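You operate a simulated robot arm through the tools that you are given. There is no shell and no other tool.

Carry out the task below with a simulated robot arm. There is one attempt and no reset: what you move stays moved.

Task
Brush the orange-banded disc in the tester's dock, then test it.
Fine: black brush, put back; blue arm down, green button, arm up; the disc stays. Set down upright: black brush.

The check looks at the end state, three seconds after you hand in, the way a careful person would. Anything else that was tipped, shoved, dropped, spilled or broken makes it a failure.

Robot
A 7-joint arm with a three-finger gripper, fixed in place. Base frame: the origin is on the floor under the middle of its stand, x ahead of it, y to its left, z up; the work surface is at about z = 850. Lengths are in mm, angles in degrees, forces in N, time in s.
With the tool pointing down near the work surface it reaches from about 480 to 920 mm from the base axis. Its first joint turns from -166.0 to 166.0 degrees. Payload 2.69 kg.
The TCP is the grasp point between the finger pads, 29 mm short of the fingertips. In the tool frame z runs along the fingers and y along their closing line. The gripper opens to 120 mm; its body begins 78 mm behind the TCP.
Orientation is that of the tool frame in the base frame, as a unit quaternion [w, x, y, z]. With the fingers straight down and closing along the base's y, the tool's x points along the base's -x, its y along +y and its z along -z.

Tools
- The arm moves only by the tool play_rows. Its argument "deltas" is a list of rows, each a list of 7 numbers: the shift along the tool's x, y, z in mm, then the turn, a rotation vector about the tool's x, y, z in degrees, then the finger opening in mm, from 0 to 120. In form: [[tx, ty, tz, ax, ay, az, grip], ...]. A call has 1 to 20 rows; each row shifts and turns the commanded pose from where the row before left it, along the tool's axes as they then stand. Each row takes 0.2 s and may step no farther than 50 mm and 8.6 degrees from the row before; otherwise, or with a gripper value out of range, the whole call is refused. Where a pose cannot be reached the arm comes as near as it can. A force on the tool above 90 N (or 10 N above the force at the start of the call, whichever is more), or a blocked arm, ends the call early, and 0.2 s more pass. Each finger travels about 40 mm/s and halts on what it meets, pressing with about 22 N; the grip force reading is that of the motor and also rises with nothing between the fingers. The clock runs only during rows and for 0.2 s after the last one: add rows that do not move to give the fingers time. The reply holds the time, the measured pose of the TCP, the force on the tool along the base axes, the opening and the grip force, in the units named above and with some noise, with the torque about the TCP (base axes, N m) and any sound that the robot's microphone picked up, and new pictures: "show" is both (left out), scene, wrist or none.
- Cameras (640 x 400 px; columns grow to the right, rows downward): "scene" is fixed at [397.9, -638.7, 1612.8]; the picture's right is [0.90, -0.44, 0.00], its down [-0.35, -0.70, -0.62] and it looks along [0.28, 0.56, -0.78] (base axes); focal length 343 px, centre (320, 200). "wrist" rides on the gripper at [63, 0, -104] in the tool frame; the picture's right is [0.01, 1.00, 0.00], its down [-0.83, 0.00, -0.56] and it looks along [-0.56, 0.00, 0.83] (tool axes); focal length 275 px, centre (320, 200). There is no depth. A picture from a camera that has moved, and an enlarged one, comes with that camera's place and axes in the base frame and with its lens. The place of the scene camera against the robot may be out by one fixed shift of up to 18 mm in any direction.
- slide_trunk(by): slides the trunk up (or, below 0, down) by that many mm; the arm rides with it, the base frame stays. It gives what a move gives, with no picture.
- enlarge(camera, box): a new picture of the part [left, top, right, bottom] of that camera's present view, enlarged. It takes no simulated time.
- close_job(): hands the job in; it is judged then, once.

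Nothing tells you positions but the pictures and the camera data. Unless the task says otherwise, let go and move clear before handing in.

The tools are called after "Call:" by a JSON object that holds its "api" and its "payload". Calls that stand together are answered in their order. play_rows: Moves the arm, as the interface text tells. Its arguments: {"type":"object","properties":{"deltas":{"type":"array"},"show":{"type":"string","enum":["both","scene","wrist","none"]}},"required":["deltas"]} The other tools are called the same way: slide_trunk (by) moves the trunk up or down; enlarge (camera, box) takes an enlarged picture of a part of a camera's view; close_job () hands the job in.

At the start:

```text
clock: 0.0
eef_pos: [489.1, -123.0, 1167.9]
orientation: [-0.001, 0.0, 1.0, 0.0]
force: [0.1, 0.4, 0.7]
torque: [-0.05, -0.01, 0.0]
width: 119.9
finger_force: 0.0
trunk travel left (down, up): [-588.0, 25.0]
```

scene: 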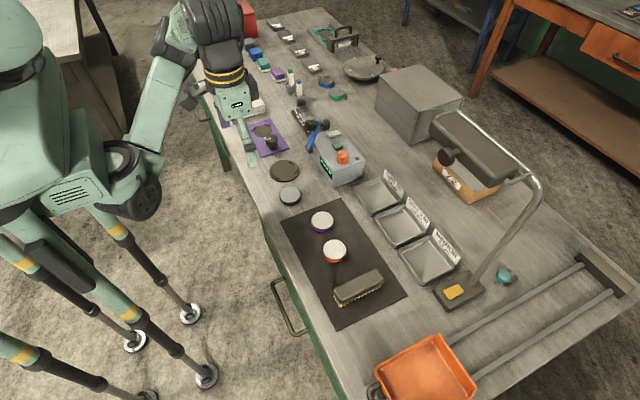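
wrist: 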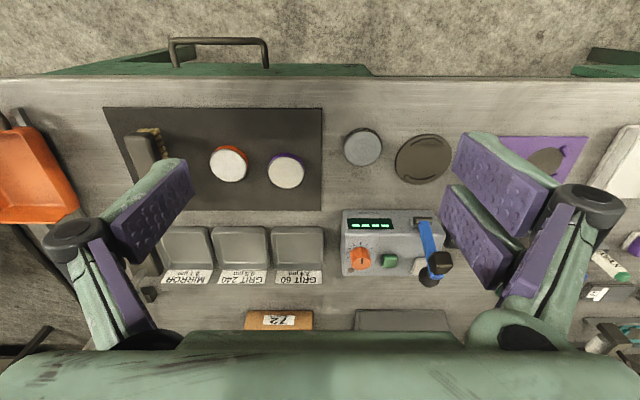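

I see a bench with a black mat holding two discs (purple-banded and orange-banded) and a brush. There is also a tester with an orange knob, a green button and a blue arm, plus trays and other items. First I'll look closer at each.

Call:
{"api": "enlarge", "payload": {"camera": "scene", "box": [260, 180, 460, 340]}}

Call:
{"api": "enlarge", "payload": {"camera": "scene", "box": [230, 90, 390, 210]}}

Call:
{"api": "enlarge", "payload": {"camera": "wrist", "box": [330, 190, 470, 300]}}

Call:
{"api": "enlarge", "payload": {"camera": "wrist", "box": [100, 90, 340, 220]}}

Call:
{"api": "enlarge", "payload": {"camera": "scene", "box": [230, 10, 390, 110]}}

```text
2.50 times, centred on (360, 260) of scene
camera zoom: at [397.9, -638.7, 1612.8], right [0.9, -0.44, 0.0], down [-0.35, -0.7, -0.62], along [0.28, 0.56, -0.78], focal length 858 px, centre (220, 50)
```

zoom: 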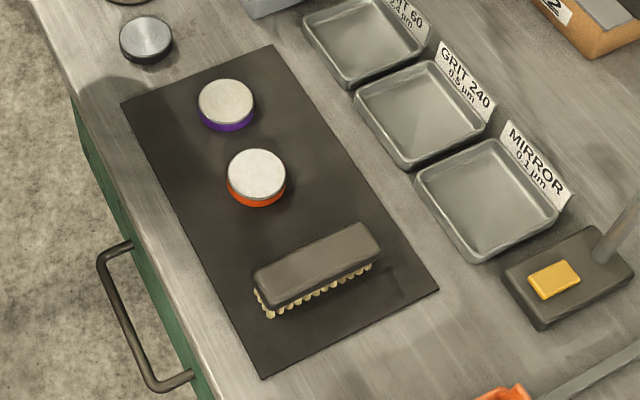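

```text
3.33 times, centred on (310, 150) of scene
camera zoom: at [397.9, -638.7, 1612.8], right [0.9, -0.44, 0.0], down [-0.35, -0.7, -0.62], along [0.28, 0.56, -0.78], focal length 1144 px, centre (353, 367)
```

zoom: 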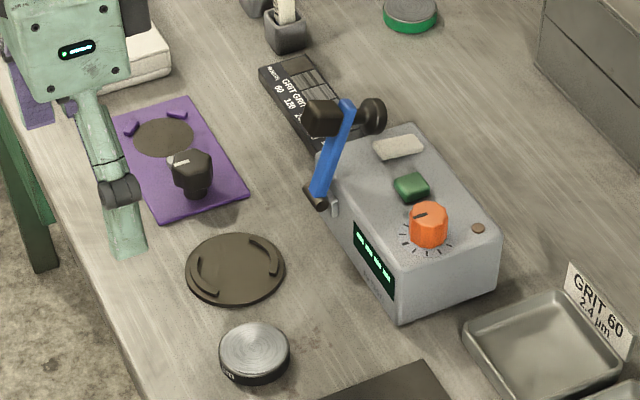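

```text
3.64 times, centred on (400, 245) of wrist
camera zoom: at [426.2, -123.6, 1272.0], right [-0.01, 1.0, 0.0], down [0.83, 0.0, 0.56], along [0.56, 0.0, -0.83], focal length 1001 px, centre (29, 36)
```

zoom: 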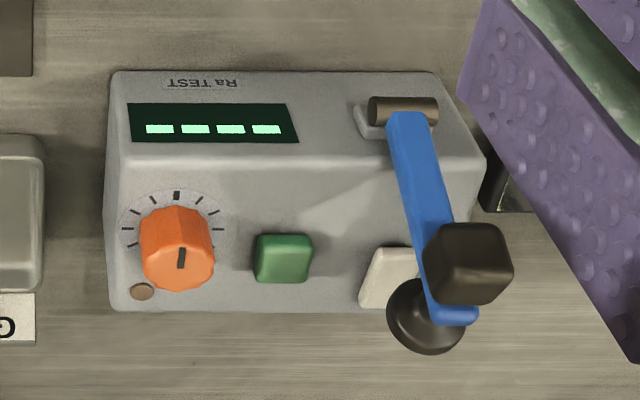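

```text
2.67 times, centred on (220, 155) of wrist
camera zoom: at [426.2, -123.6, 1272.0], right [-0.01, 1.0, 0.0], down [0.83, 0.0, 0.56], along [0.56, 0.0, -0.83], focal length 734 px, centre (587, 320)
```

zoom: 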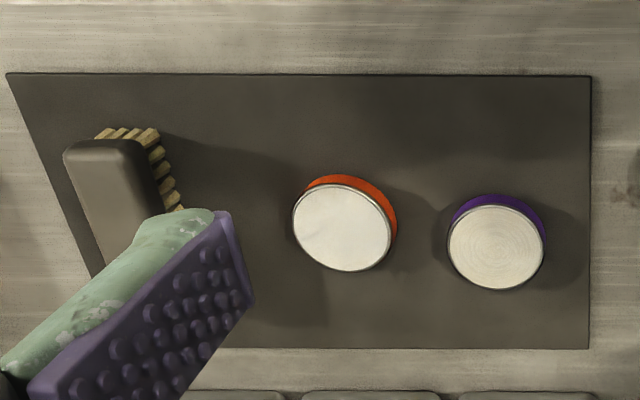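

```text
4.00 times, centred on (310, 60) of scene
camera zoom: at [397.9, -638.7, 1612.8], right [0.9, -0.44, 0.0], down [-0.35, -0.7, -0.62], along [0.28, 0.56, -0.78], focal length 1373 px, centre (360, 760)
```

zoom: 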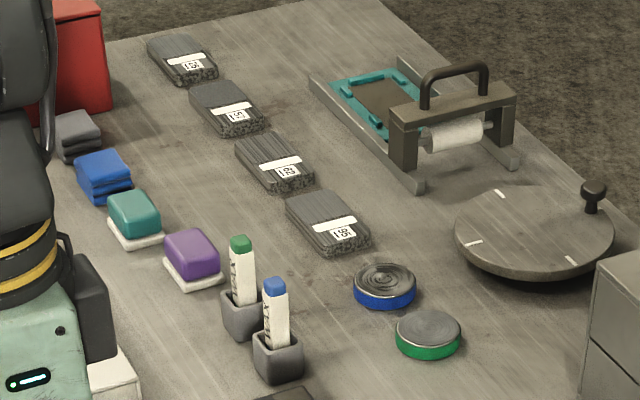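

The tester sits near x≈700–760. The dark round plate with raised arcs in front of its blue arm (about x 623, y 48) looks like the dock. I'll check the purple mat with its black item, the brush and the dock before moving.

Call:
{"api": "enlarge", "payload": {"camera": "scene", "box": [240, 115, 310, 165]}}

Call:
{"api": "enlarge", "payload": {"camera": "scene", "box": [265, 150, 325, 210]}}

Call:
{"api": "enlarge", "payload": {"camera": "scene", "box": [320, 260, 400, 320]}}

Call:
{"api": "enlarge", "payload": {"camera": "scene", "box": [300, 110, 370, 190]}}

Call:
{"api": "enlarge", "payload": {"camera": "wrist", "box": [340, 110, 470, 200]}}

Call:
{"api": "enlarge", "payload": {"camera": "wrist", "box": [480, 120, 640, 220]}}

```text
8.00 times, centred on (275, 140) of scene
camera zoom: at [397.9, -638.7, 1612.8], right [0.9, -0.44, 0.0], down [-0.35, -0.7, -0.62], along [0.28, 0.56, -0.78], focal length 2747 px, centre (680, 680)
```

zoom: 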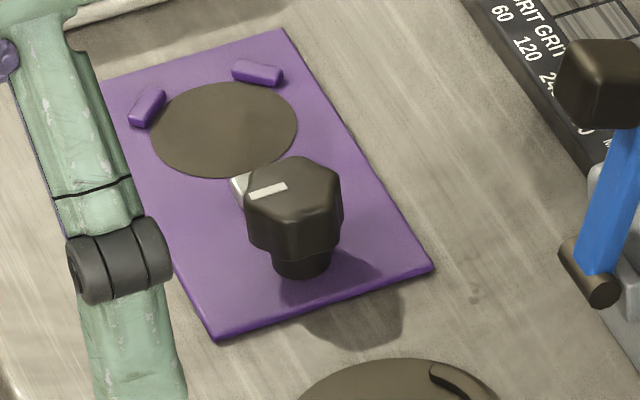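

```text
6.67 times, centred on (295, 180) of scene
camera zoom: at [397.9, -638.7, 1612.8], right [0.9, -0.44, 0.0], down [-0.35, -0.7, -0.62], along [0.28, 0.56, -0.78], focal length 2289 px, centre (487, 333)
```

zoom: 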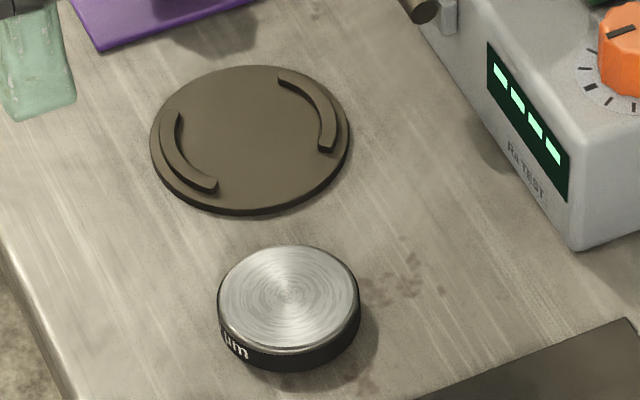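

```text
6.67 times, centred on (360, 290) of scene
camera zoom: at [397.9, -638.7, 1612.8], right [0.9, -0.44, 0.0], down [-0.35, -0.7, -0.62], along [0.28, 0.56, -0.78], focal length 2289 px, centre (53, -400)
```

zoom: 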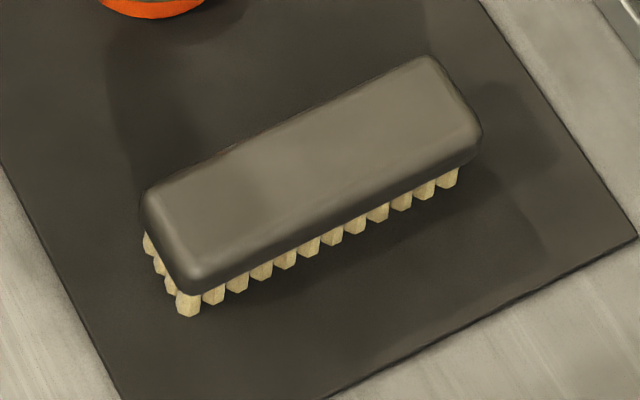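

```text
5.00 times, centred on (335, 150) of scene
camera zoom: at [397.9, -638.7, 1612.8], right [0.9, -0.44, 0.0], down [-0.35, -0.7, -0.62], along [0.28, 0.56, -0.78], focal length 1717 px, centre (245, 450)
```

zoom: 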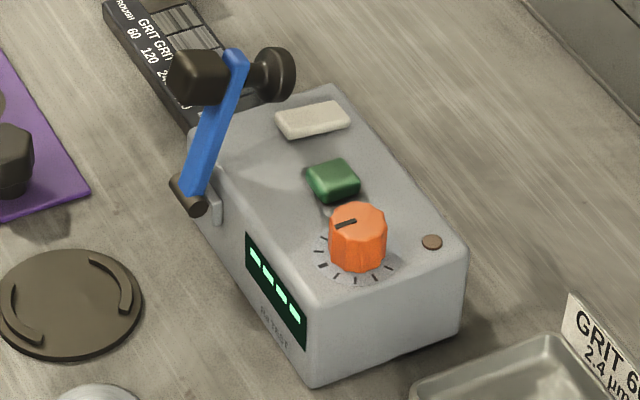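

```text
4.44 times, centred on (405, 155) of wrist
camera zoom: at [426.2, -123.6, 1272.0], right [-0.01, 1.0, 0.0], down [0.83, 0.0, 0.56], along [0.56, 0.0, -0.83], focal length 1224 px, centre (-58, 400)
```

zoom: 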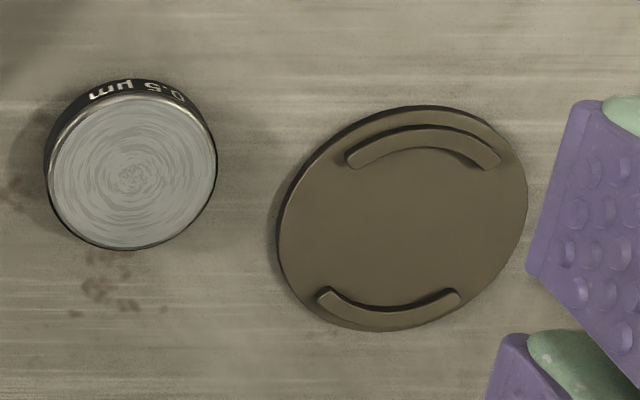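

```text
4.00 times, centred on (560, 170) of wrist
camera zoom: at [426.2, -123.6, 1272.0], right [-0.01, 1.0, 0.0], down [0.83, 0.0, 0.56], along [0.56, 0.0, -0.83], focal length 1101 px, centre (-640, 320)
```

zoom: 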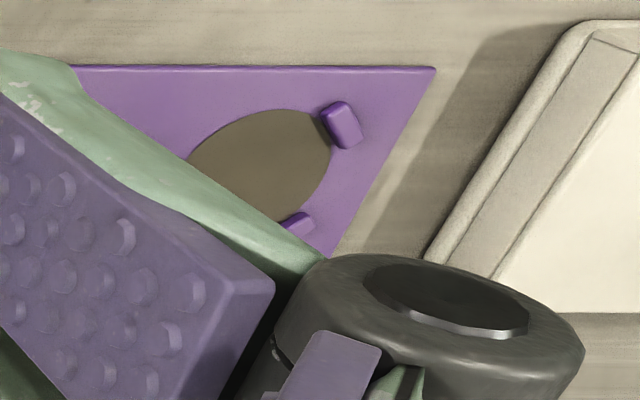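

The dock looks like the dark round plate at about (625, 49), with the arm hinge at about (717, 52, 900). The orange disc is at about (630, -270) on the mat. I'll go above the disc for a closer look before grasping it.

Call:
{"api": "play_rows", "payload": {"deltas": [[-28, -30, 28, 0, 0, 0, 120], [-28, -30, 28, 0, 0, 0, 120], [-28, -30, 28, 0, 0, 0, 120], [-28, -29, 28, 0, 0, 0, 120], [-28, -29, 28, 0, 0, 0, 120], [0, 0, 0, 0, 0, 0, 120]]}}

```text
clock: 1.4
eef_pos: [630.1, -270.9, 1029.3]
orientation: [-0.001, 0.0, 1.0, 0.0]
force: [0.4, -0.9, 0.5]
torque: [0.02, -0.02, 0.0]
width: 120.0
finger_force: 0.1
trunk travel left (down, up): [-588.0, 25.0]
camera wrist: at [568.3, -270.7, 1132.4], right [0.0, 1.0, 0.0], down [0.83, 0.0, 0.56], along [0.56, 0.0, -0.83], focal length 275 px, centre (320, 200)
```

scene: 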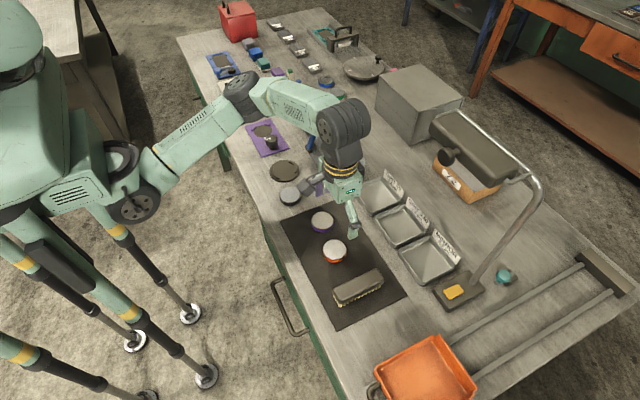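
wrist: 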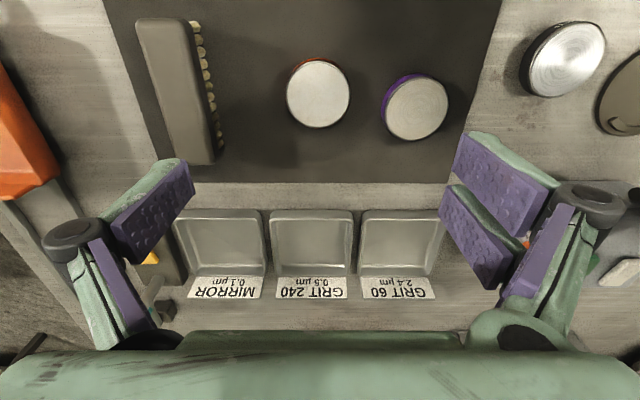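

The orange disc's top centre is near (628, -272), with the purple disc about 90 mm away in +y. I'll narrow the fingers and go lower to see how they fit around the disc.

Call:
{"api": "play_rows", "payload": {"deltas": [[0.5, -1.5, 30, 0, 0, 0, 80], [0, 0, 30, 0, 0, 0, 80], [0, 0, 0, 0, 0, 0, 80], [0, 0, 0, 0, 0, 0, 80]]}}

Call:
{"api": "enlarge", "payload": {"camera": "wrist", "box": [180, 0, 480, 200]}}

Call:
{"api": "enlarge", "payload": {"camera": "scene", "box": [290, 160, 410, 280]}}

```text
clock: 2.4
eef_pos: [628.4, -272.2, 968.2]
orientation: [0.0, -0.001, 1.0, 0.0]
force: [0.1, -0.1, 0.3]
torque: [0.0, 0.01, -0.03]
width: 79.8
finger_force: 0.0
trunk travel left (down, up): [-588.0, 25.0]
camera wrist: at [566.7, -273.2, 1072.2], right [-0.01, 1.0, 0.0], down [0.83, 0.0, 0.55], along [0.55, 0.0, -0.83], focal length 275 px, centre (320, 200)
```

scene: 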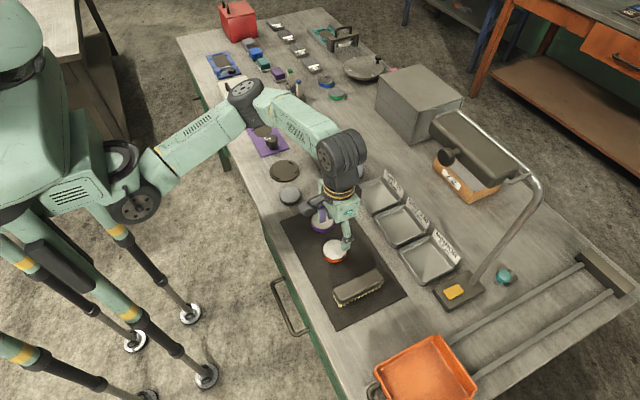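
wrist: 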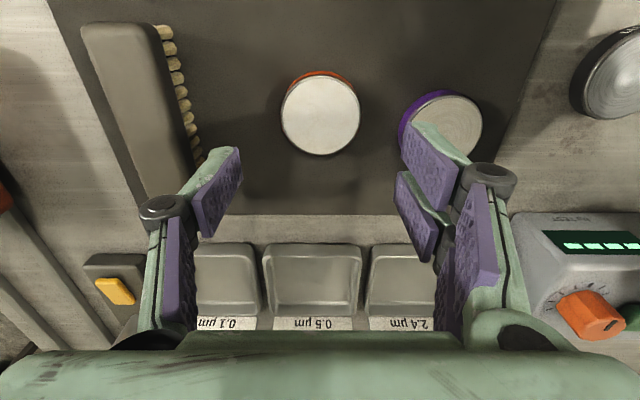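

```text
2.00 times, centred on (330, 100) of wrist
camera zoom: at [566.7, -273.2, 1072.2], right [-0.01, 1.0, 0.0], down [0.83, 0.0, 0.55], along [0.55, 0.0, -0.83], focal length 551 px, centre (300, 400)
```

zoom: 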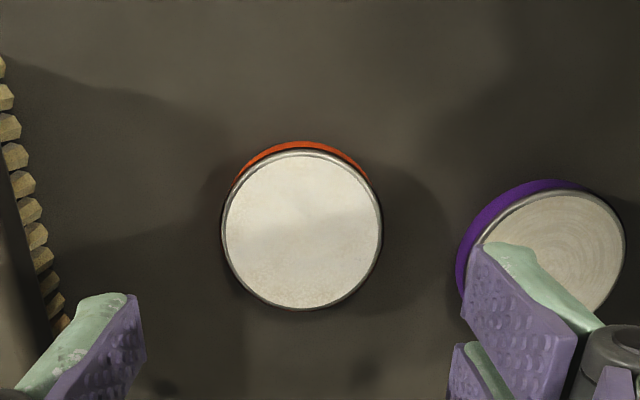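

```text
3.33 times, centred on (350, 220) of scene
camera zoom: at [397.9, -638.7, 1612.8], right [0.9, -0.44, 0.0], down [-0.35, -0.7, -0.62], along [0.28, 0.56, -0.78], focal length 1144 px, centre (220, 133)
```

zoom: 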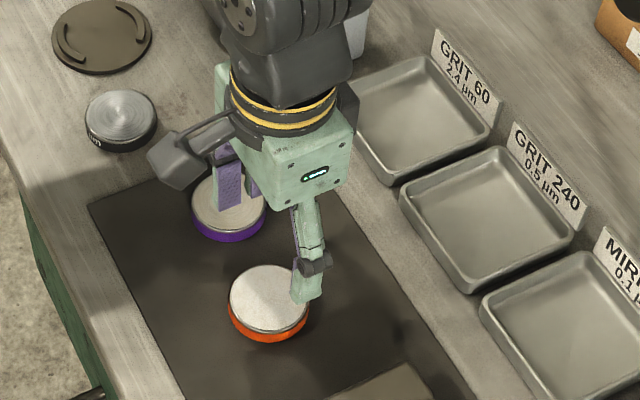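

The disc is about 58 mm across and 18 mm high, with its top near z 871. With a 68 mm opening the fingers fit between it and the purple disc, so I'll lower around it and check before closing.

Call:
{"api": "play_rows", "payload": {"deltas": [[0, 0, 20, 0, 0, 0, 68], [0, 0, 20, 0, 0, 0, 68], [0, 0, 10, 0, 0, 0, 68], [0, 0, 0, 0, 0, 0, 68]]}}

Call:
{"api": "enlarge", "payload": {"camera": "wrist", "box": [180, 0, 480, 200]}}

Call:
{"api": "enlarge", "payload": {"camera": "scene", "box": [290, 180, 390, 280]}}

```text
clock: 3.4
eef_pos: [627.8, -273.2, 916.8]
orientation: [-0.001, 0.0, 1.0, 0.001]
force: [-0.1, 0.3, 0.9]
torque: [0.02, -0.02, -0.01]
width: 68.3
finger_force: 0.1
trunk travel left (down, up): [-588.0, 25.0]
camera wrist: at [566.4, -273.0, 1020.9], right [-0.01, 1.0, 0.0], down [0.83, 0.0, 0.55], along [0.55, 0.0, -0.83], focal length 275 px, centre (320, 200)
```

scene: 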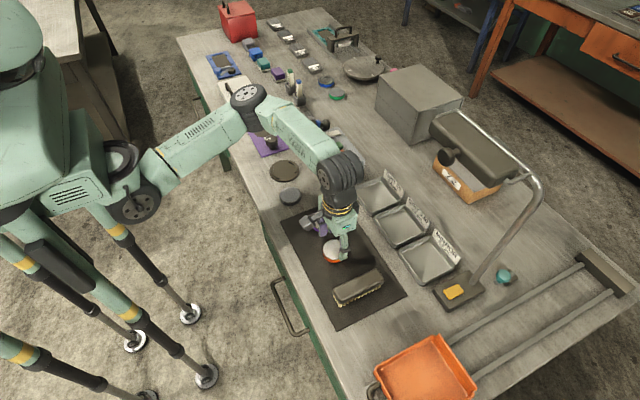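
wrist: 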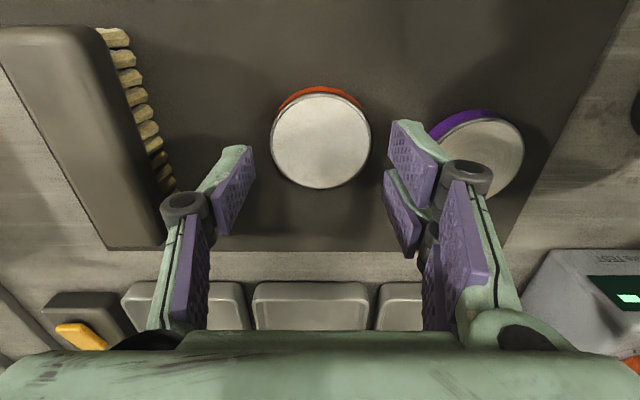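

```text
2.00 times, centred on (330, 100) of wrist
camera zoom: at [566.4, -273.0, 1020.9], right [-0.01, 1.0, 0.0], down [0.83, 0.0, 0.55], along [0.55, 0.0, -0.83], focal length 551 px, centre (300, 400)
```

zoom: 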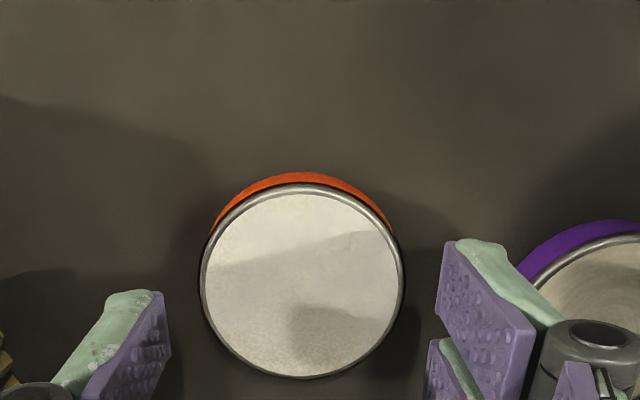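

```text
4.00 times, centred on (340, 230) of scene
camera zoom: at [397.9, -638.7, 1612.8], right [0.9, -0.44, 0.0], down [-0.35, -0.7, -0.62], along [0.28, 0.56, -0.78], focal length 1373 px, centre (240, 80)
```

zoom: 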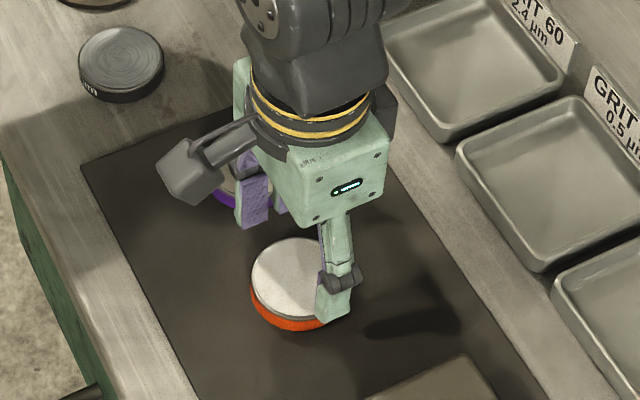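

The disc is centred between the fingers. I'll lower to TCP z≈888, leaving the fingertips just above the mat, and close.

Call:
{"api": "play_rows", "payload": {"deltas": [[1.2, 0.3, 14, 0, 0, 0, 68], [0, 0, 14.5, 0, 0, 0, 68], [0, 0, 0, 0, 0, 0, 68]]}}

Call:
{"api": "enlarge", "payload": {"camera": "wrist", "box": [180, 50, 480, 250]}}

```text
clock: 4.2
eef_pos: [628.2, -272.2, 888.6]
orientation: [-0.001, 0.001, 1.0, 0.0]
force: [0.1, -0.3, 0.1]
torque: [-0.01, -0.01, -0.01]
width: 68.1
finger_force: 0.0
trunk travel left (down, up): [-588.0, 25.0]
camera wrist: at [565.4, -272.9, 992.8], right [-0.01, 1.0, 0.0], down [0.83, 0.0, 0.56], along [0.56, 0.0, -0.83], focal length 275 px, centre (320, 200)
```

scene: 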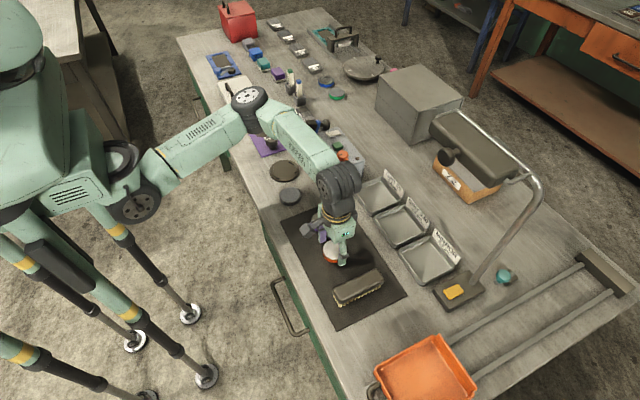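
wrist: 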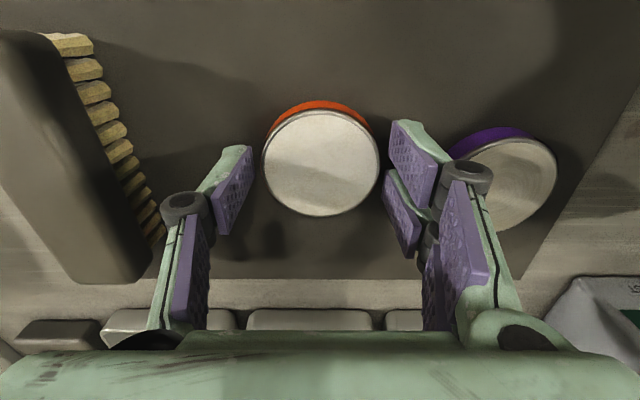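

```text
2.00 times, centred on (330, 150) of wrist
camera zoom: at [565.4, -272.9, 992.8], right [-0.01, 1.0, 0.0], down [0.83, 0.0, 0.56], along [0.56, 0.0, -0.83], focal length 551 px, centre (300, 300)
```

zoom: 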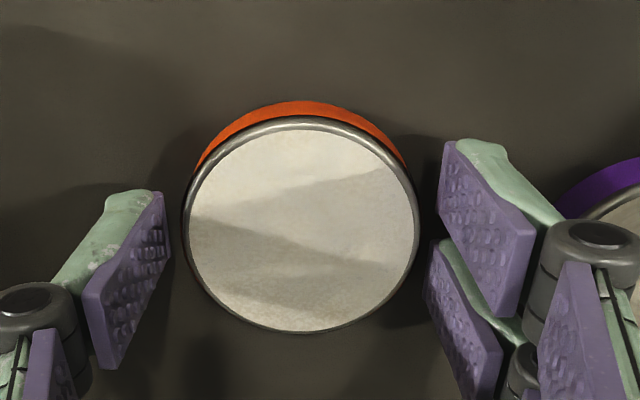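

Call:
{"api": "play_rows", "payload": {"deltas": [[2, 0, 0, 0, 0, 0, 68], [0, 0, 0, 0, 0, 0, 60], [0, 0, 0, 0, 0, 0, 50], [0, 0, 0, 0, 0, 0, 45], [0, 0, 0, 0, 0, 0, 45], [0, 0, 0, 0, 0, 0, 45]]}}

Call:
{"api": "enlarge", "payload": {"camera": "wrist", "box": [180, 50, 480, 250]}}

```text
clock: 5.6
eef_pos: [624.5, -271.2, 887.8]
orientation: [-0.002, -0.001, 1.0, 0.0]
force: [0.7, 3.6, 1.6]
torque: [0.22, 0.01, 0.0]
width: 59.1
finger_force: 22.1
trunk travel left (down, up): [-588.0, 25.0]
camera wrist: at [562.8, -273.1, 992.8], right [-0.01, 1.0, 0.0], down [0.83, 0.0, 0.56], along [0.56, 0.0, -0.83], focal length 275 px, centre (320, 200)
```

scene: 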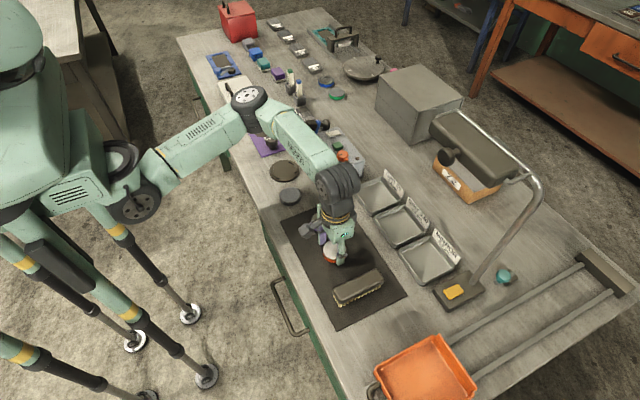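
wrist: 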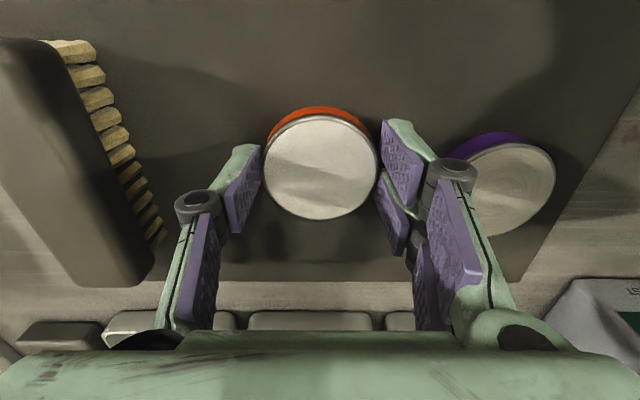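

```text
2.00 times, centred on (330, 150) of wrist
camera zoom: at [562.8, -273.1, 992.8], right [-0.01, 1.0, 0.0], down [0.83, 0.0, 0.56], along [0.56, 0.0, -0.83], focal length 551 px, centre (300, 300)
```

zoom: 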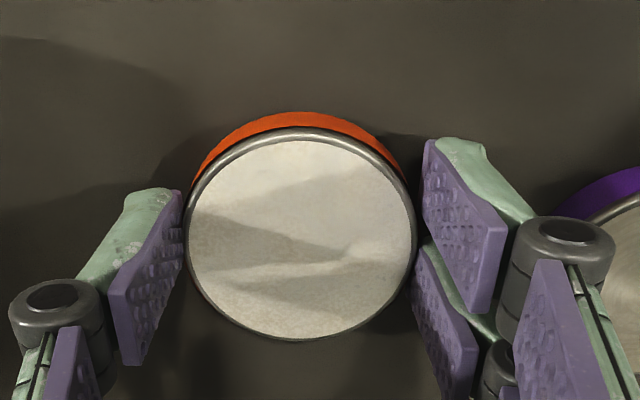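

The disc is held (width 59, grip force 22 N). I'll lift it straight up first and then carry it across to above the dock.

Call:
{"api": "play_rows", "payload": {"deltas": [[0, 0, -15, 0, 0, 0, 45], [0, 0, -25, 0, 0, 0, 45], [0, 0, -35, 0, 0, 0, 45], [0, 0, 0, 0, 0, 0, 45]], "show": "both"}}

```text
clock: 6.6
eef_pos: [623.4, -273.1, 963.5]
orientation: [-0.001, 0.0, 1.0, 0.0]
force: [0.2, -0.6, -3.9]
torque: [-0.02, -0.01, 0.02]
width: 59.0
finger_force: 21.8
trunk travel left (down, up): [-588.0, 25.0]
camera wrist: at [561.7, -273.6, 1067.7], right [0.0, 1.0, 0.0], down [0.83, 0.0, 0.55], along [0.55, 0.0, -0.83], focal length 275 px, centre (320, 200)
```

scene: 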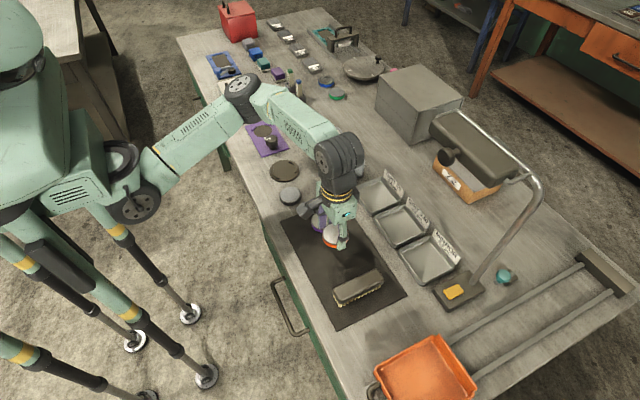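
wrist: 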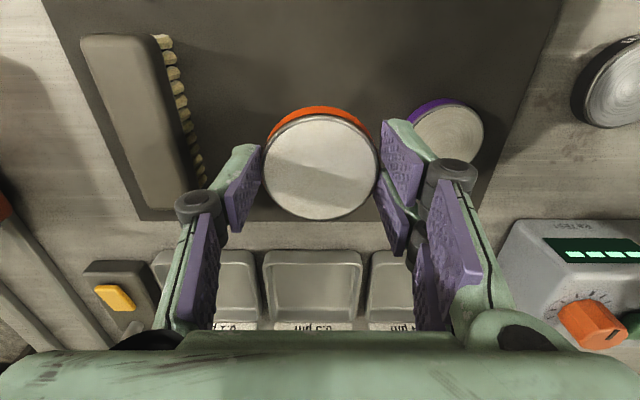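

The disc lifted cleanly. I'll move toward the dock but stop short, so I can locate the dock precisely in the wrist view.

Call:
{"api": "play_rows", "payload": {"deltas": [[0, 35, 0, 0, 0, 0, 45], [0, 40, 0, 0, 0, 0, 45], [0, 40, 0, 0, 0, 0, 45], [0, 40, 0, 0, 0, 0, 45], [0, 25, 0, 0, 0, 0, 45], [0, 0, 0, 0, 0, 0, 45]]}}

Call:
{"api": "enlarge", "payload": {"camera": "wrist", "box": [380, 0, 640, 180]}}

```text
clock: 8.0
eef_pos: [622.7, -92.0, 963.1]
orientation: [-0.001, 0.001, 1.0, 0.0]
force: [0.8, 0.0, -3.4]
torque: [-0.03, 0.01, 0.01]
width: 59.0
finger_force: 22.0
trunk travel left (down, up): [-588.0, 25.0]
camera wrist: at [560.9, -93.3, 1067.5], right [0.0, 1.0, 0.0], down [0.83, 0.0, 0.55], along [0.55, 0.0, -0.83], focal length 275 px, centre (320, 200)
```

scene: 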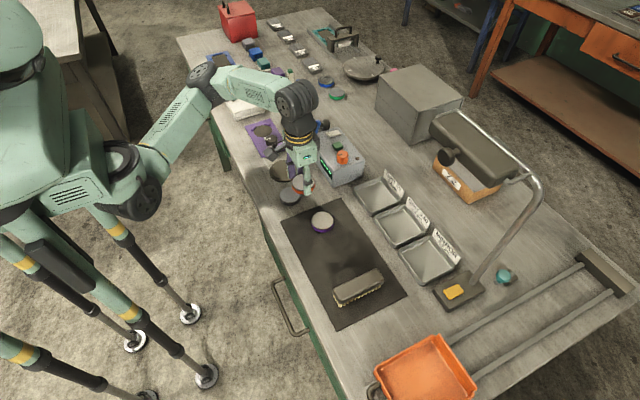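
wrist: 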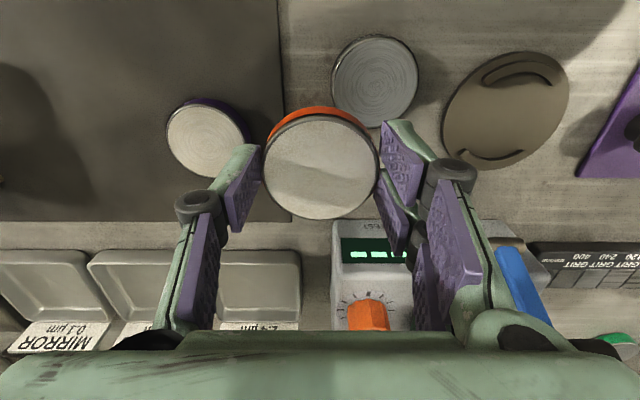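

```text
2.22 times, centred on (510, 90) of wrist
camera zoom: at [560.9, -93.3, 1067.5], right [0.0, 1.0, 0.0], down [0.83, 0.0, 0.55], along [0.55, 0.0, -0.83], focal length 612 px, centre (-102, 444)
```

zoom: 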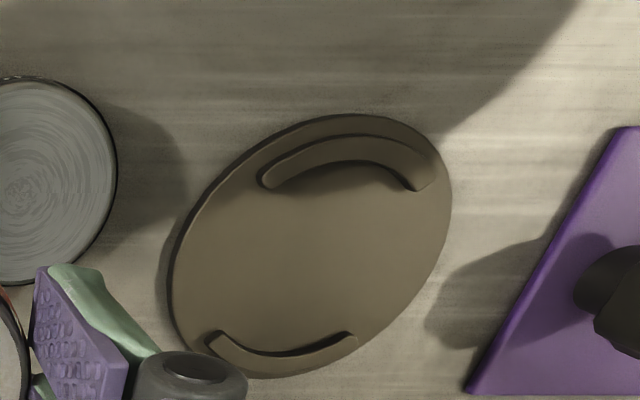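

From this view the dock centre is at about (628.6, 50.3), with its raised arcs toward ±x. The held disc is at about (626.6, -93.4), so I'll shift +143.7 in y and +2 in x.

Call:
{"api": "play_rows", "payload": {"deltas": [[-0.5, 36, 0, 0, 0, 0, 45], [-0.5, 36, 0, 0, 0, 0, 45], [-0.5, 36, 0, 0, 0, 0, 45], [-0.5, 35.7, 0, 0, 0, 0, 45], [0, 0, 20, 0, 0, 0, 45], [0, 0, 0, 0, 0, 0, 45]]}}

Call:
{"api": "enlarge", "payload": {"camera": "wrist", "box": [200, 50, 460, 230]}}

Call:
{"api": "enlarge", "payload": {"camera": "scene", "box": [240, 90, 360, 200]}}

```text
clock: 9.4
eef_pos: [626.0, 51.1, 945.2]
orientation: [-0.001, 0.0, 1.0, 0.001]
force: [-0.3, 0.7, -3.5]
torque: [0.01, 0.02, -0.01]
width: 59.4
finger_force: 21.4
trunk travel left (down, up): [-588.0, 25.0]
camera wrist: at [564.3, 50.3, 1048.9], right [-0.01, 1.0, 0.0], down [0.83, 0.0, 0.55], along [0.55, 0.0, -0.83], focal length 275 px, centre (320, 200)
```

scene: 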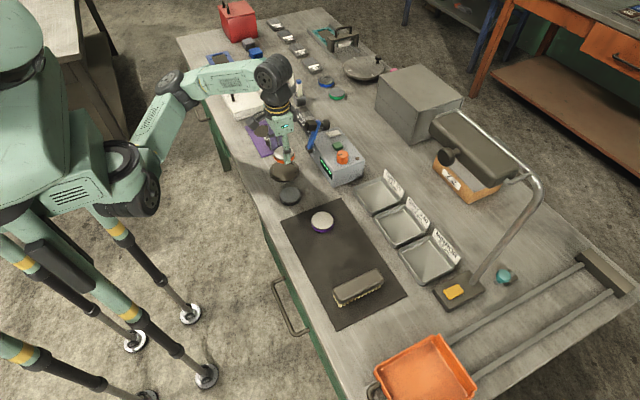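
wrist: 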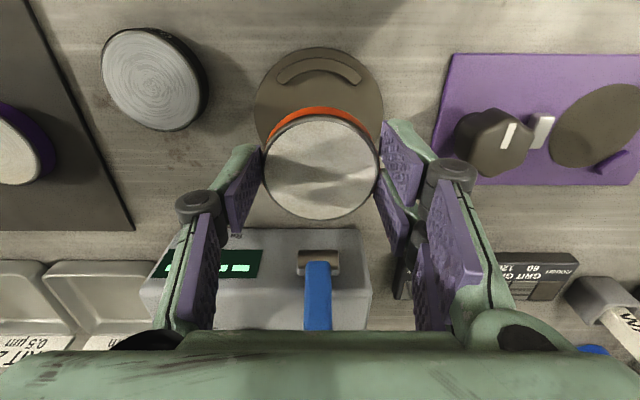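

```text
2.22 times, centred on (330, 140) of wrist
camera zoom: at [564.3, 50.3, 1048.9], right [-0.01, 1.0, 0.0], down [0.83, 0.0, 0.55], along [0.55, 0.0, -0.83], focal length 612 px, centre (298, 333)
```

zoom: 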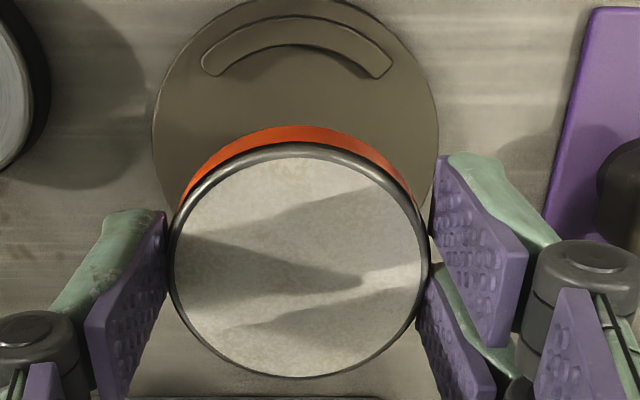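

```text
3.64 times, centred on (300, 145) of scene
camera zoom: at [397.9, -638.7, 1612.8], right [0.9, -0.44, 0.0], down [-0.35, -0.7, -0.62], along [0.28, 0.56, -0.78], focal length 1248 px, centre (393, 400)
```

zoom: 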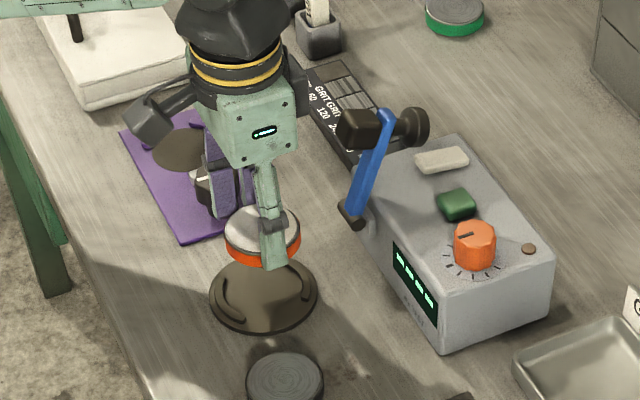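

The disc lines up with the dock to within a couple of millimetres, against about 4 mm of clearance. I'll nudge it slightly and lower, watching the force.

Call:
{"api": "play_rows", "payload": {"deltas": [[1.2, -0.4, 15, 0, 0, 0, 45], [0, 0, 15, 0, 0, 0, 45], [0, 0, 12, 0, 0, 0, 45], [0, 0, 0, 0, 0, 0, 45]]}}

Call:
{"api": "enlarge", "payload": {"camera": "wrist", "box": [200, 50, 460, 230]}}

Call:
{"api": "enlarge", "payload": {"camera": "scene", "box": [260, 140, 320, 190]}}

```text
clock: 10.4
eef_pos: [624.5, 50.3, 902.2]
orientation: [-0.001, -0.001, 1.0, 0.0]
force: [-0.4, -0.4, -3.7]
torque: [0.01, 0.05, 0.0]
width: 59.6
finger_force: 21.6
trunk travel left (down, up): [-588.0, 25.0]
camera wrist: at [563.4, 50.8, 1005.9], right [-0.01, 1.0, 0.0], down [0.83, 0.0, 0.55], along [0.55, 0.0, -0.83], focal length 275 px, centre (320, 200)
```

scene: 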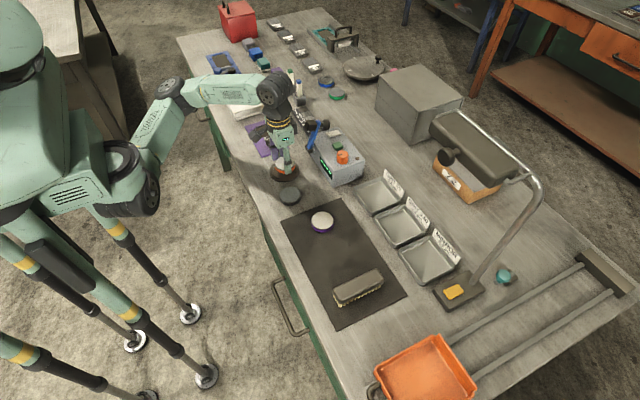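
wrist: 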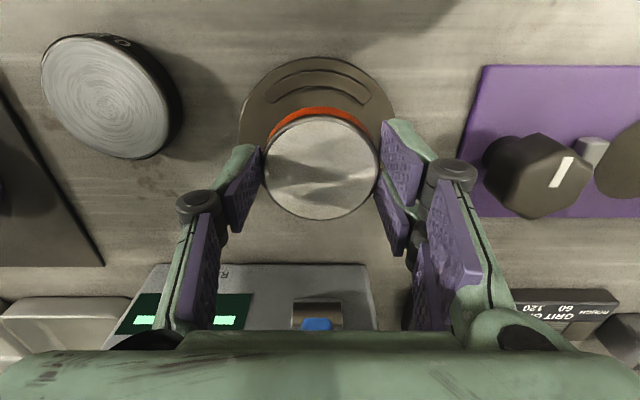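

```text
2.22 times, centred on (330, 140) of wrist
camera zoom: at [563.4, 50.8, 1005.9], right [-0.01, 1.0, 0.0], down [0.83, 0.0, 0.55], along [0.55, 0.0, -0.83], focal length 612 px, centre (298, 333)
```

zoom: 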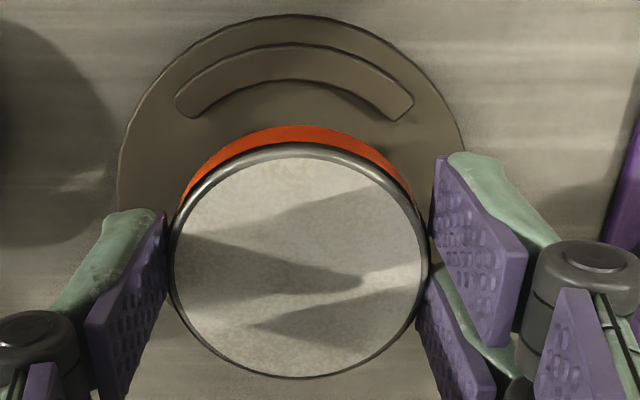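

```text
8.00 times, centred on (290, 165) of scene
camera zoom: at [397.9, -638.7, 1612.8], right [0.9, -0.44, 0.0], down [-0.35, -0.7, -0.62], along [0.28, 0.56, -0.78], focal length 2747 px, centre (560, 480)
```

zoom: 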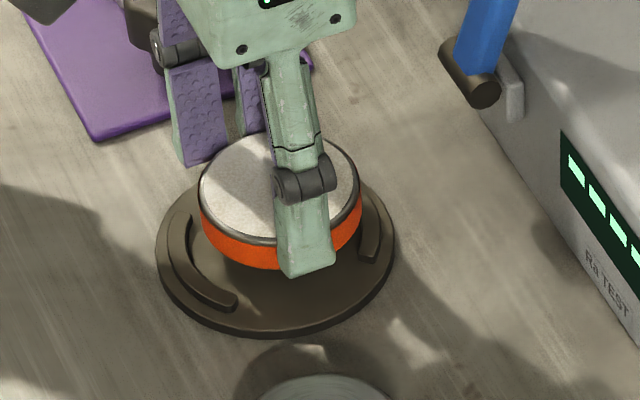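

The disc appears about 2 mm too far toward +x relative to the arcs. I'll correct that and lower in small steps until it touches.

Call:
{"api": "play_rows", "payload": {"deltas": [[2, -0.7, 0, 0, 0, 0, 45], [0, 0, 4, 0, 0, 0, 45], [0, 0, 3, 0, 0, 0, 45], [0, 0, 2, 0, 0, 0, 45], [0, 0, 0, 0, 0, 0, 45]]}}

Call:
{"api": "enlarge", "payload": {"camera": "wrist", "box": [200, 50, 460, 230]}}

Call:
{"api": "enlarge", "payload": {"camera": "scene", "box": [260, 140, 320, 190]}}

```text
clock: 11.6
eef_pos: [622.7, 49.1, 892.1]
orientation: [0.0, 0.0, 1.0, -0.001]
force: [0.2, 1.0, -4.4]
torque: [0.04, -0.01, 0.02]
width: 59.2
finger_force: 21.8
trunk travel left (down, up): [-588.0, 25.0]
camera wrist: at [560.8, 49.6, 996.4], right [-0.01, 1.0, 0.0], down [0.83, 0.0, 0.55], along [0.55, 0.0, -0.83], focal length 275 px, centre (320, 200)
```

scene: 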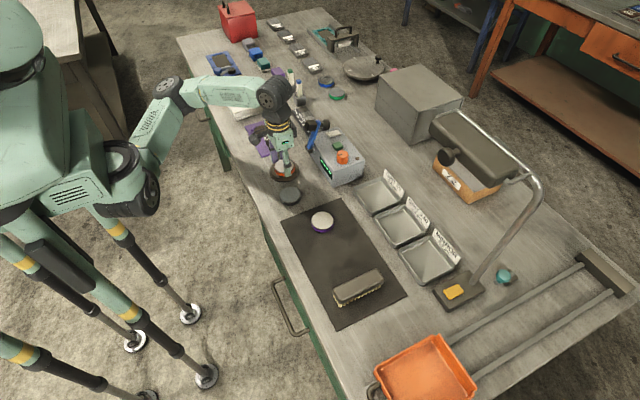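
wrist: 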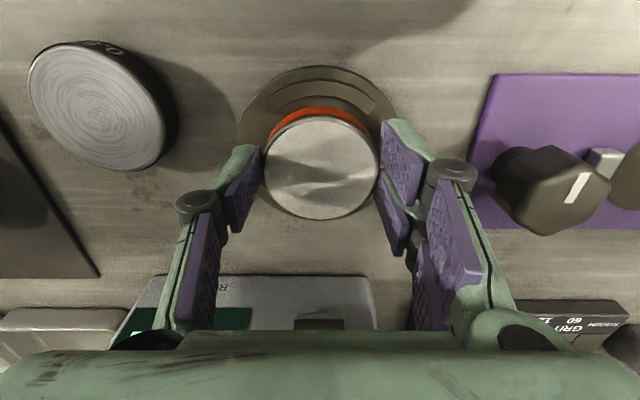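

```text
2.22 times, centred on (330, 140) of wrist
camera zoom: at [560.8, 49.6, 996.4], right [-0.01, 1.0, 0.0], down [0.83, 0.0, 0.55], along [0.55, 0.0, -0.83], focal length 612 px, centre (298, 333)
```

zoom: 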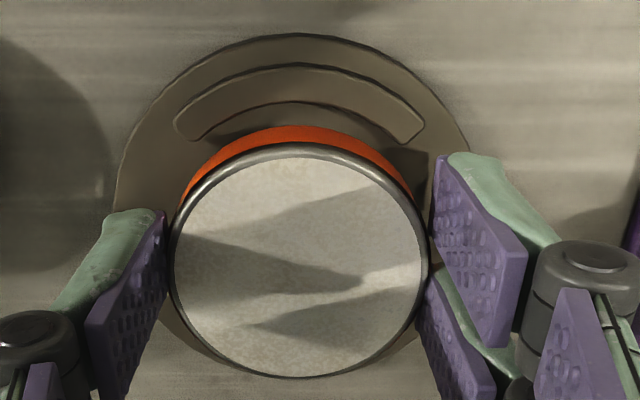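

```text
8.00 times, centred on (290, 165) of scene
camera zoom: at [397.9, -638.7, 1612.8], right [0.9, -0.44, 0.0], down [-0.35, -0.7, -0.62], along [0.28, 0.56, -0.78], focal length 2747 px, centre (560, 480)
```

zoom: 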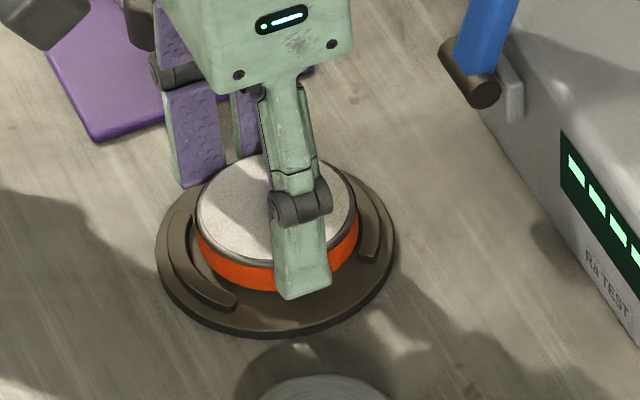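

The disc is inside the arcs. I'll lower the last few millimetres in 1 mm steps until the weight comes off.

Call:
{"api": "play_rows", "payload": {"deltas": [[0, 0, 1, 0, 0, 0, 45], [0, 0, 1, 0, 0, 0, 45], [0, 0, 0, 0, 0, 0, 45]], "show": "none"}}

```text
clock: 12.4
eef_pos: [622.8, 50.4, 890.0]
orientation: [0.0, 0.0, 1.0, 0.0]
force: [-0.2, -0.2, -2.6]
torque: [-0.04, 0.03, -0.02]
width: 59.1
finger_force: 21.6
trunk travel left (down, up): [-588.0, 25.0]
```

Call:
{"api": "play_rows", "payload": {"deltas": [[0, 0, 1, 0, 0, 0, 45], [0, 0, 0, 0, 0, 0, 45]], "show": "none"}}

```text
clock: 13.0
eef_pos: [623.0, 50.4, 890.5]
orientation: [-0.001, 0.001, 1.0, 0.0]
force: [-0.3, -0.1, -3.3]
torque: [-0.02, 0.01, 0.02]
width: 59.2
finger_force: 21.6
trunk travel left (down, up): [-588.0, 25.0]
```

Call:
{"api": "play_rows", "payload": {"deltas": [[0, 0, 1, 0, 0, 0, 45], [0, 0, 0, 0, 0, 0, 45]], "show": "none"}}

```text
clock: 13.6
eef_pos: [623.1, 50.4, 889.3]
orientation: [0.001, 0.0, 1.0, 0.0]
force: [2.9, -1.7, 5.2]
torque: [0.02, 0.07, -0.01]
width: 59.3
finger_force: 21.8
trunk travel left (down, up): [-588.0, 25.0]
```

Contact: the force went from -3.3 to +5.2 N, so the disc is seated at about z 854. Now I'll open the fingers gently and check.

Call:
{"api": "play_rows", "payload": {"deltas": [[0, 0, 0, 0, 0, 0, 62], [0, 0, 0, 0, 0, 0, 68], [0, 0, 0, 0, 0, 0, 74], [0, 0, 0, 0, 0, 0, 78], [0, 0, 0, 0, 0, 0, 78]]}}

Call:
{"api": "enlarge", "payload": {"camera": "wrist", "box": [200, 50, 460, 230]}}

Call:
{"api": "enlarge", "payload": {"camera": "scene", "box": [260, 140, 320, 190]}}

```text
clock: 14.8
eef_pos: [622.7, 49.9, 889.4]
orientation: [0.0, 0.0, 1.0, 0.0]
force: [0.0, -0.1, 0.1]
torque: [0.02, 0.0, 0.01]
width: 78.1
finger_force: 0.0
trunk travel left (down, up): [-588.0, 25.0]
camera wrist: at [560.9, 49.6, 993.3], right [-0.01, 1.0, 0.0], down [0.83, 0.0, 0.55], along [0.55, 0.0, -0.83], focal length 275 px, centre (320, 200)
```

scene: 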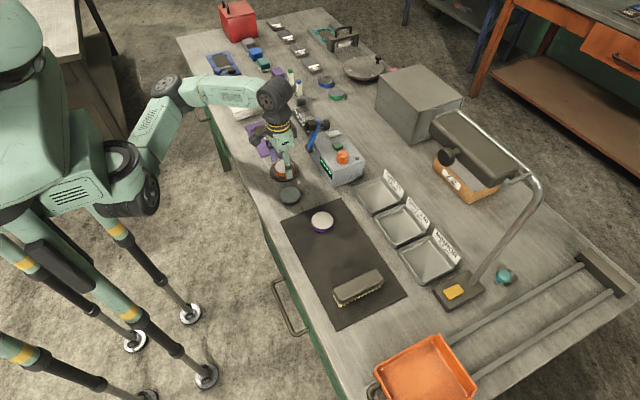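
wrist: 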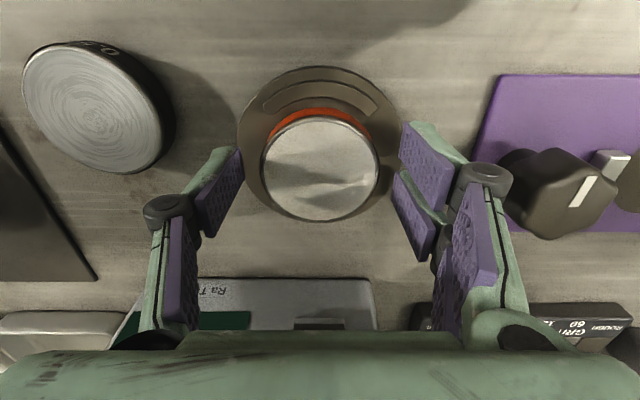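

```text
2.22 times, centred on (330, 140) of wrist
camera zoom: at [560.9, 49.6, 993.3], right [-0.01, 1.0, 0.0], down [0.83, 0.0, 0.55], along [0.55, 0.0, -0.83], focal length 612 px, centre (298, 333)
```

zoom: 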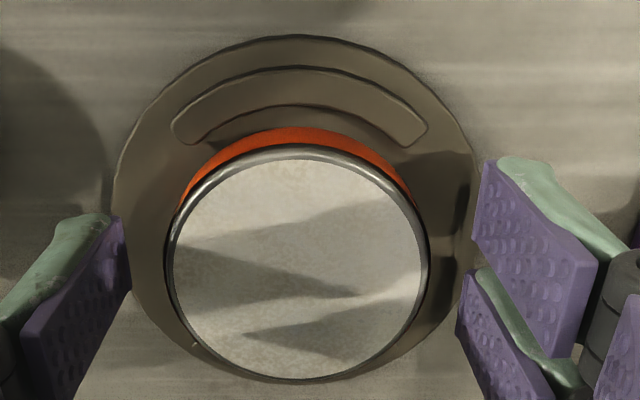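

```text
8.00 times, centred on (290, 165) of scene
camera zoom: at [397.9, -638.7, 1612.8], right [0.9, -0.44, 0.0], down [-0.35, -0.7, -0.62], along [0.28, 0.56, -0.78], focal length 2747 px, centre (560, 480)
```

zoom: 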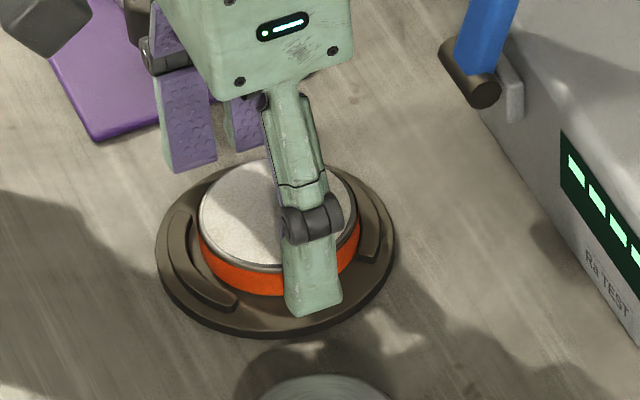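

The disc sits well inside the dock. Next I'll lift clear and move over to the brush to inspect it.

Call:
{"api": "play_rows", "payload": {"deltas": [[0, 0, -20, 0, 0, 0, 78], [0, 0, -40, 0, 0, 0, 80], [0, 0, -45, 0, 0, 0, 90], [0, -45, -15, 0, 0, 0, 100], [0, -49, 0, 0, 0, 0, 120], [0, -49, 0, 0, 0, 0, 120], [0, -49, 0, 0, 0, 0, 120], [0, -49, 0, 0, 0, 0, 120], [0, -49, 0, 0, 0, 0, 120], [0, -49, 0, 0, 0, 0, 120], [0, -49, 0, 0, 0, 0, 120], [0, -49, 0, 0, 0, 0, 120], [0, 0, 0, 0, 0, 0, 120]]}}

Call:
{"api": "enlarge", "payload": {"camera": "scene", "box": [260, 140, 320, 190]}}

Call:
{"api": "enlarge", "payload": {"camera": "wrist", "box": [200, 0, 460, 180]}}

```text
clock: 17.6
eef_pos: [621.0, -386.8, 1010.2]
orientation: [0.0, 0.0, 1.0, 0.0]
force: [-0.9, 0.4, 0.7]
torque: [0.03, -0.02, -0.01]
width: 120.2
finger_force: 0.2
trunk travel left (down, up): [-588.0, 25.0]
camera wrist: at [558.4, -387.7, 1113.1], right [-0.01, 1.0, 0.0], down [0.83, 0.0, 0.56], along [0.56, 0.0, -0.83], focal length 275 px, centre (320, 200)
```

scene: 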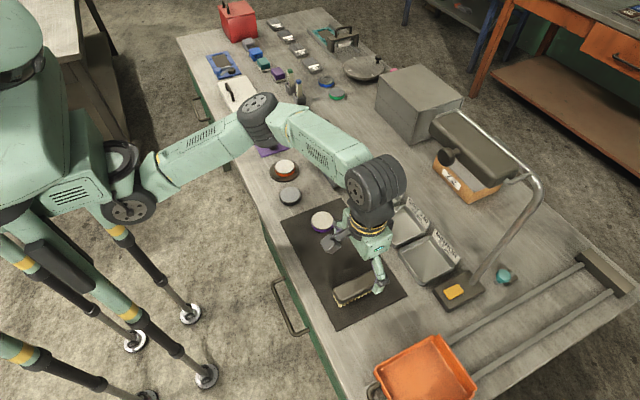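
wrist: 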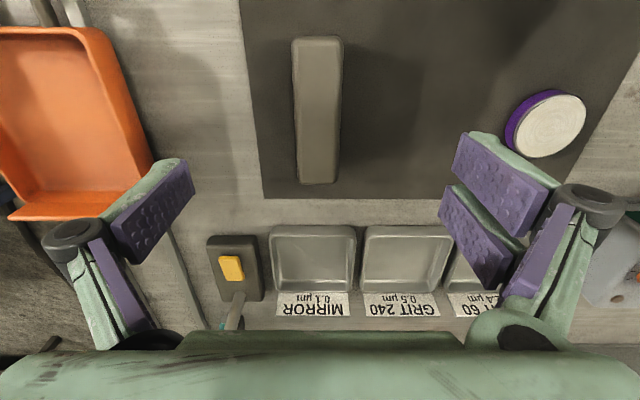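

```text
8.00 times, centred on (290, 165) of scene
camera zoom: at [397.9, -638.7, 1612.8], right [0.9, -0.44, 0.0], down [-0.35, -0.7, -0.62], along [0.28, 0.56, -0.78], focal length 2747 px, centre (560, 480)
```

zoom: 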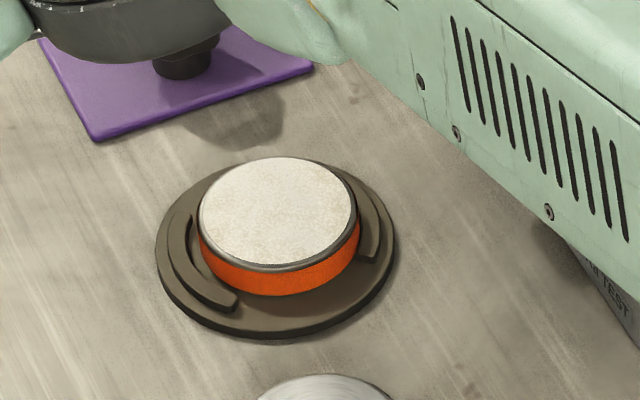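

```text
2.22 times, centred on (330, 90) of wrist
camera zoom: at [558.4, -387.7, 1113.1], right [-0.01, 1.0, 0.0], down [0.83, 0.0, 0.56], along [0.56, 0.0, -0.83], focal length 612 px, centre (298, 444)
```

zoom: 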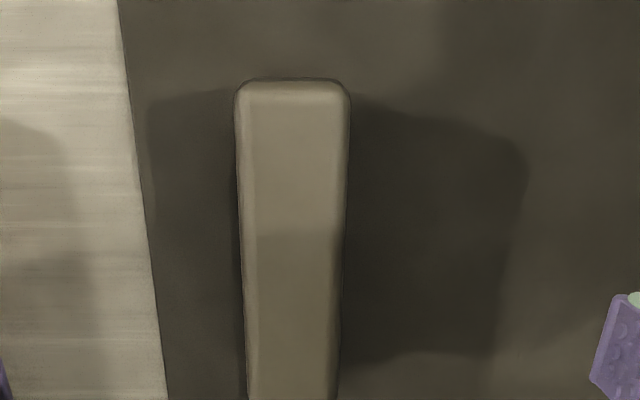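

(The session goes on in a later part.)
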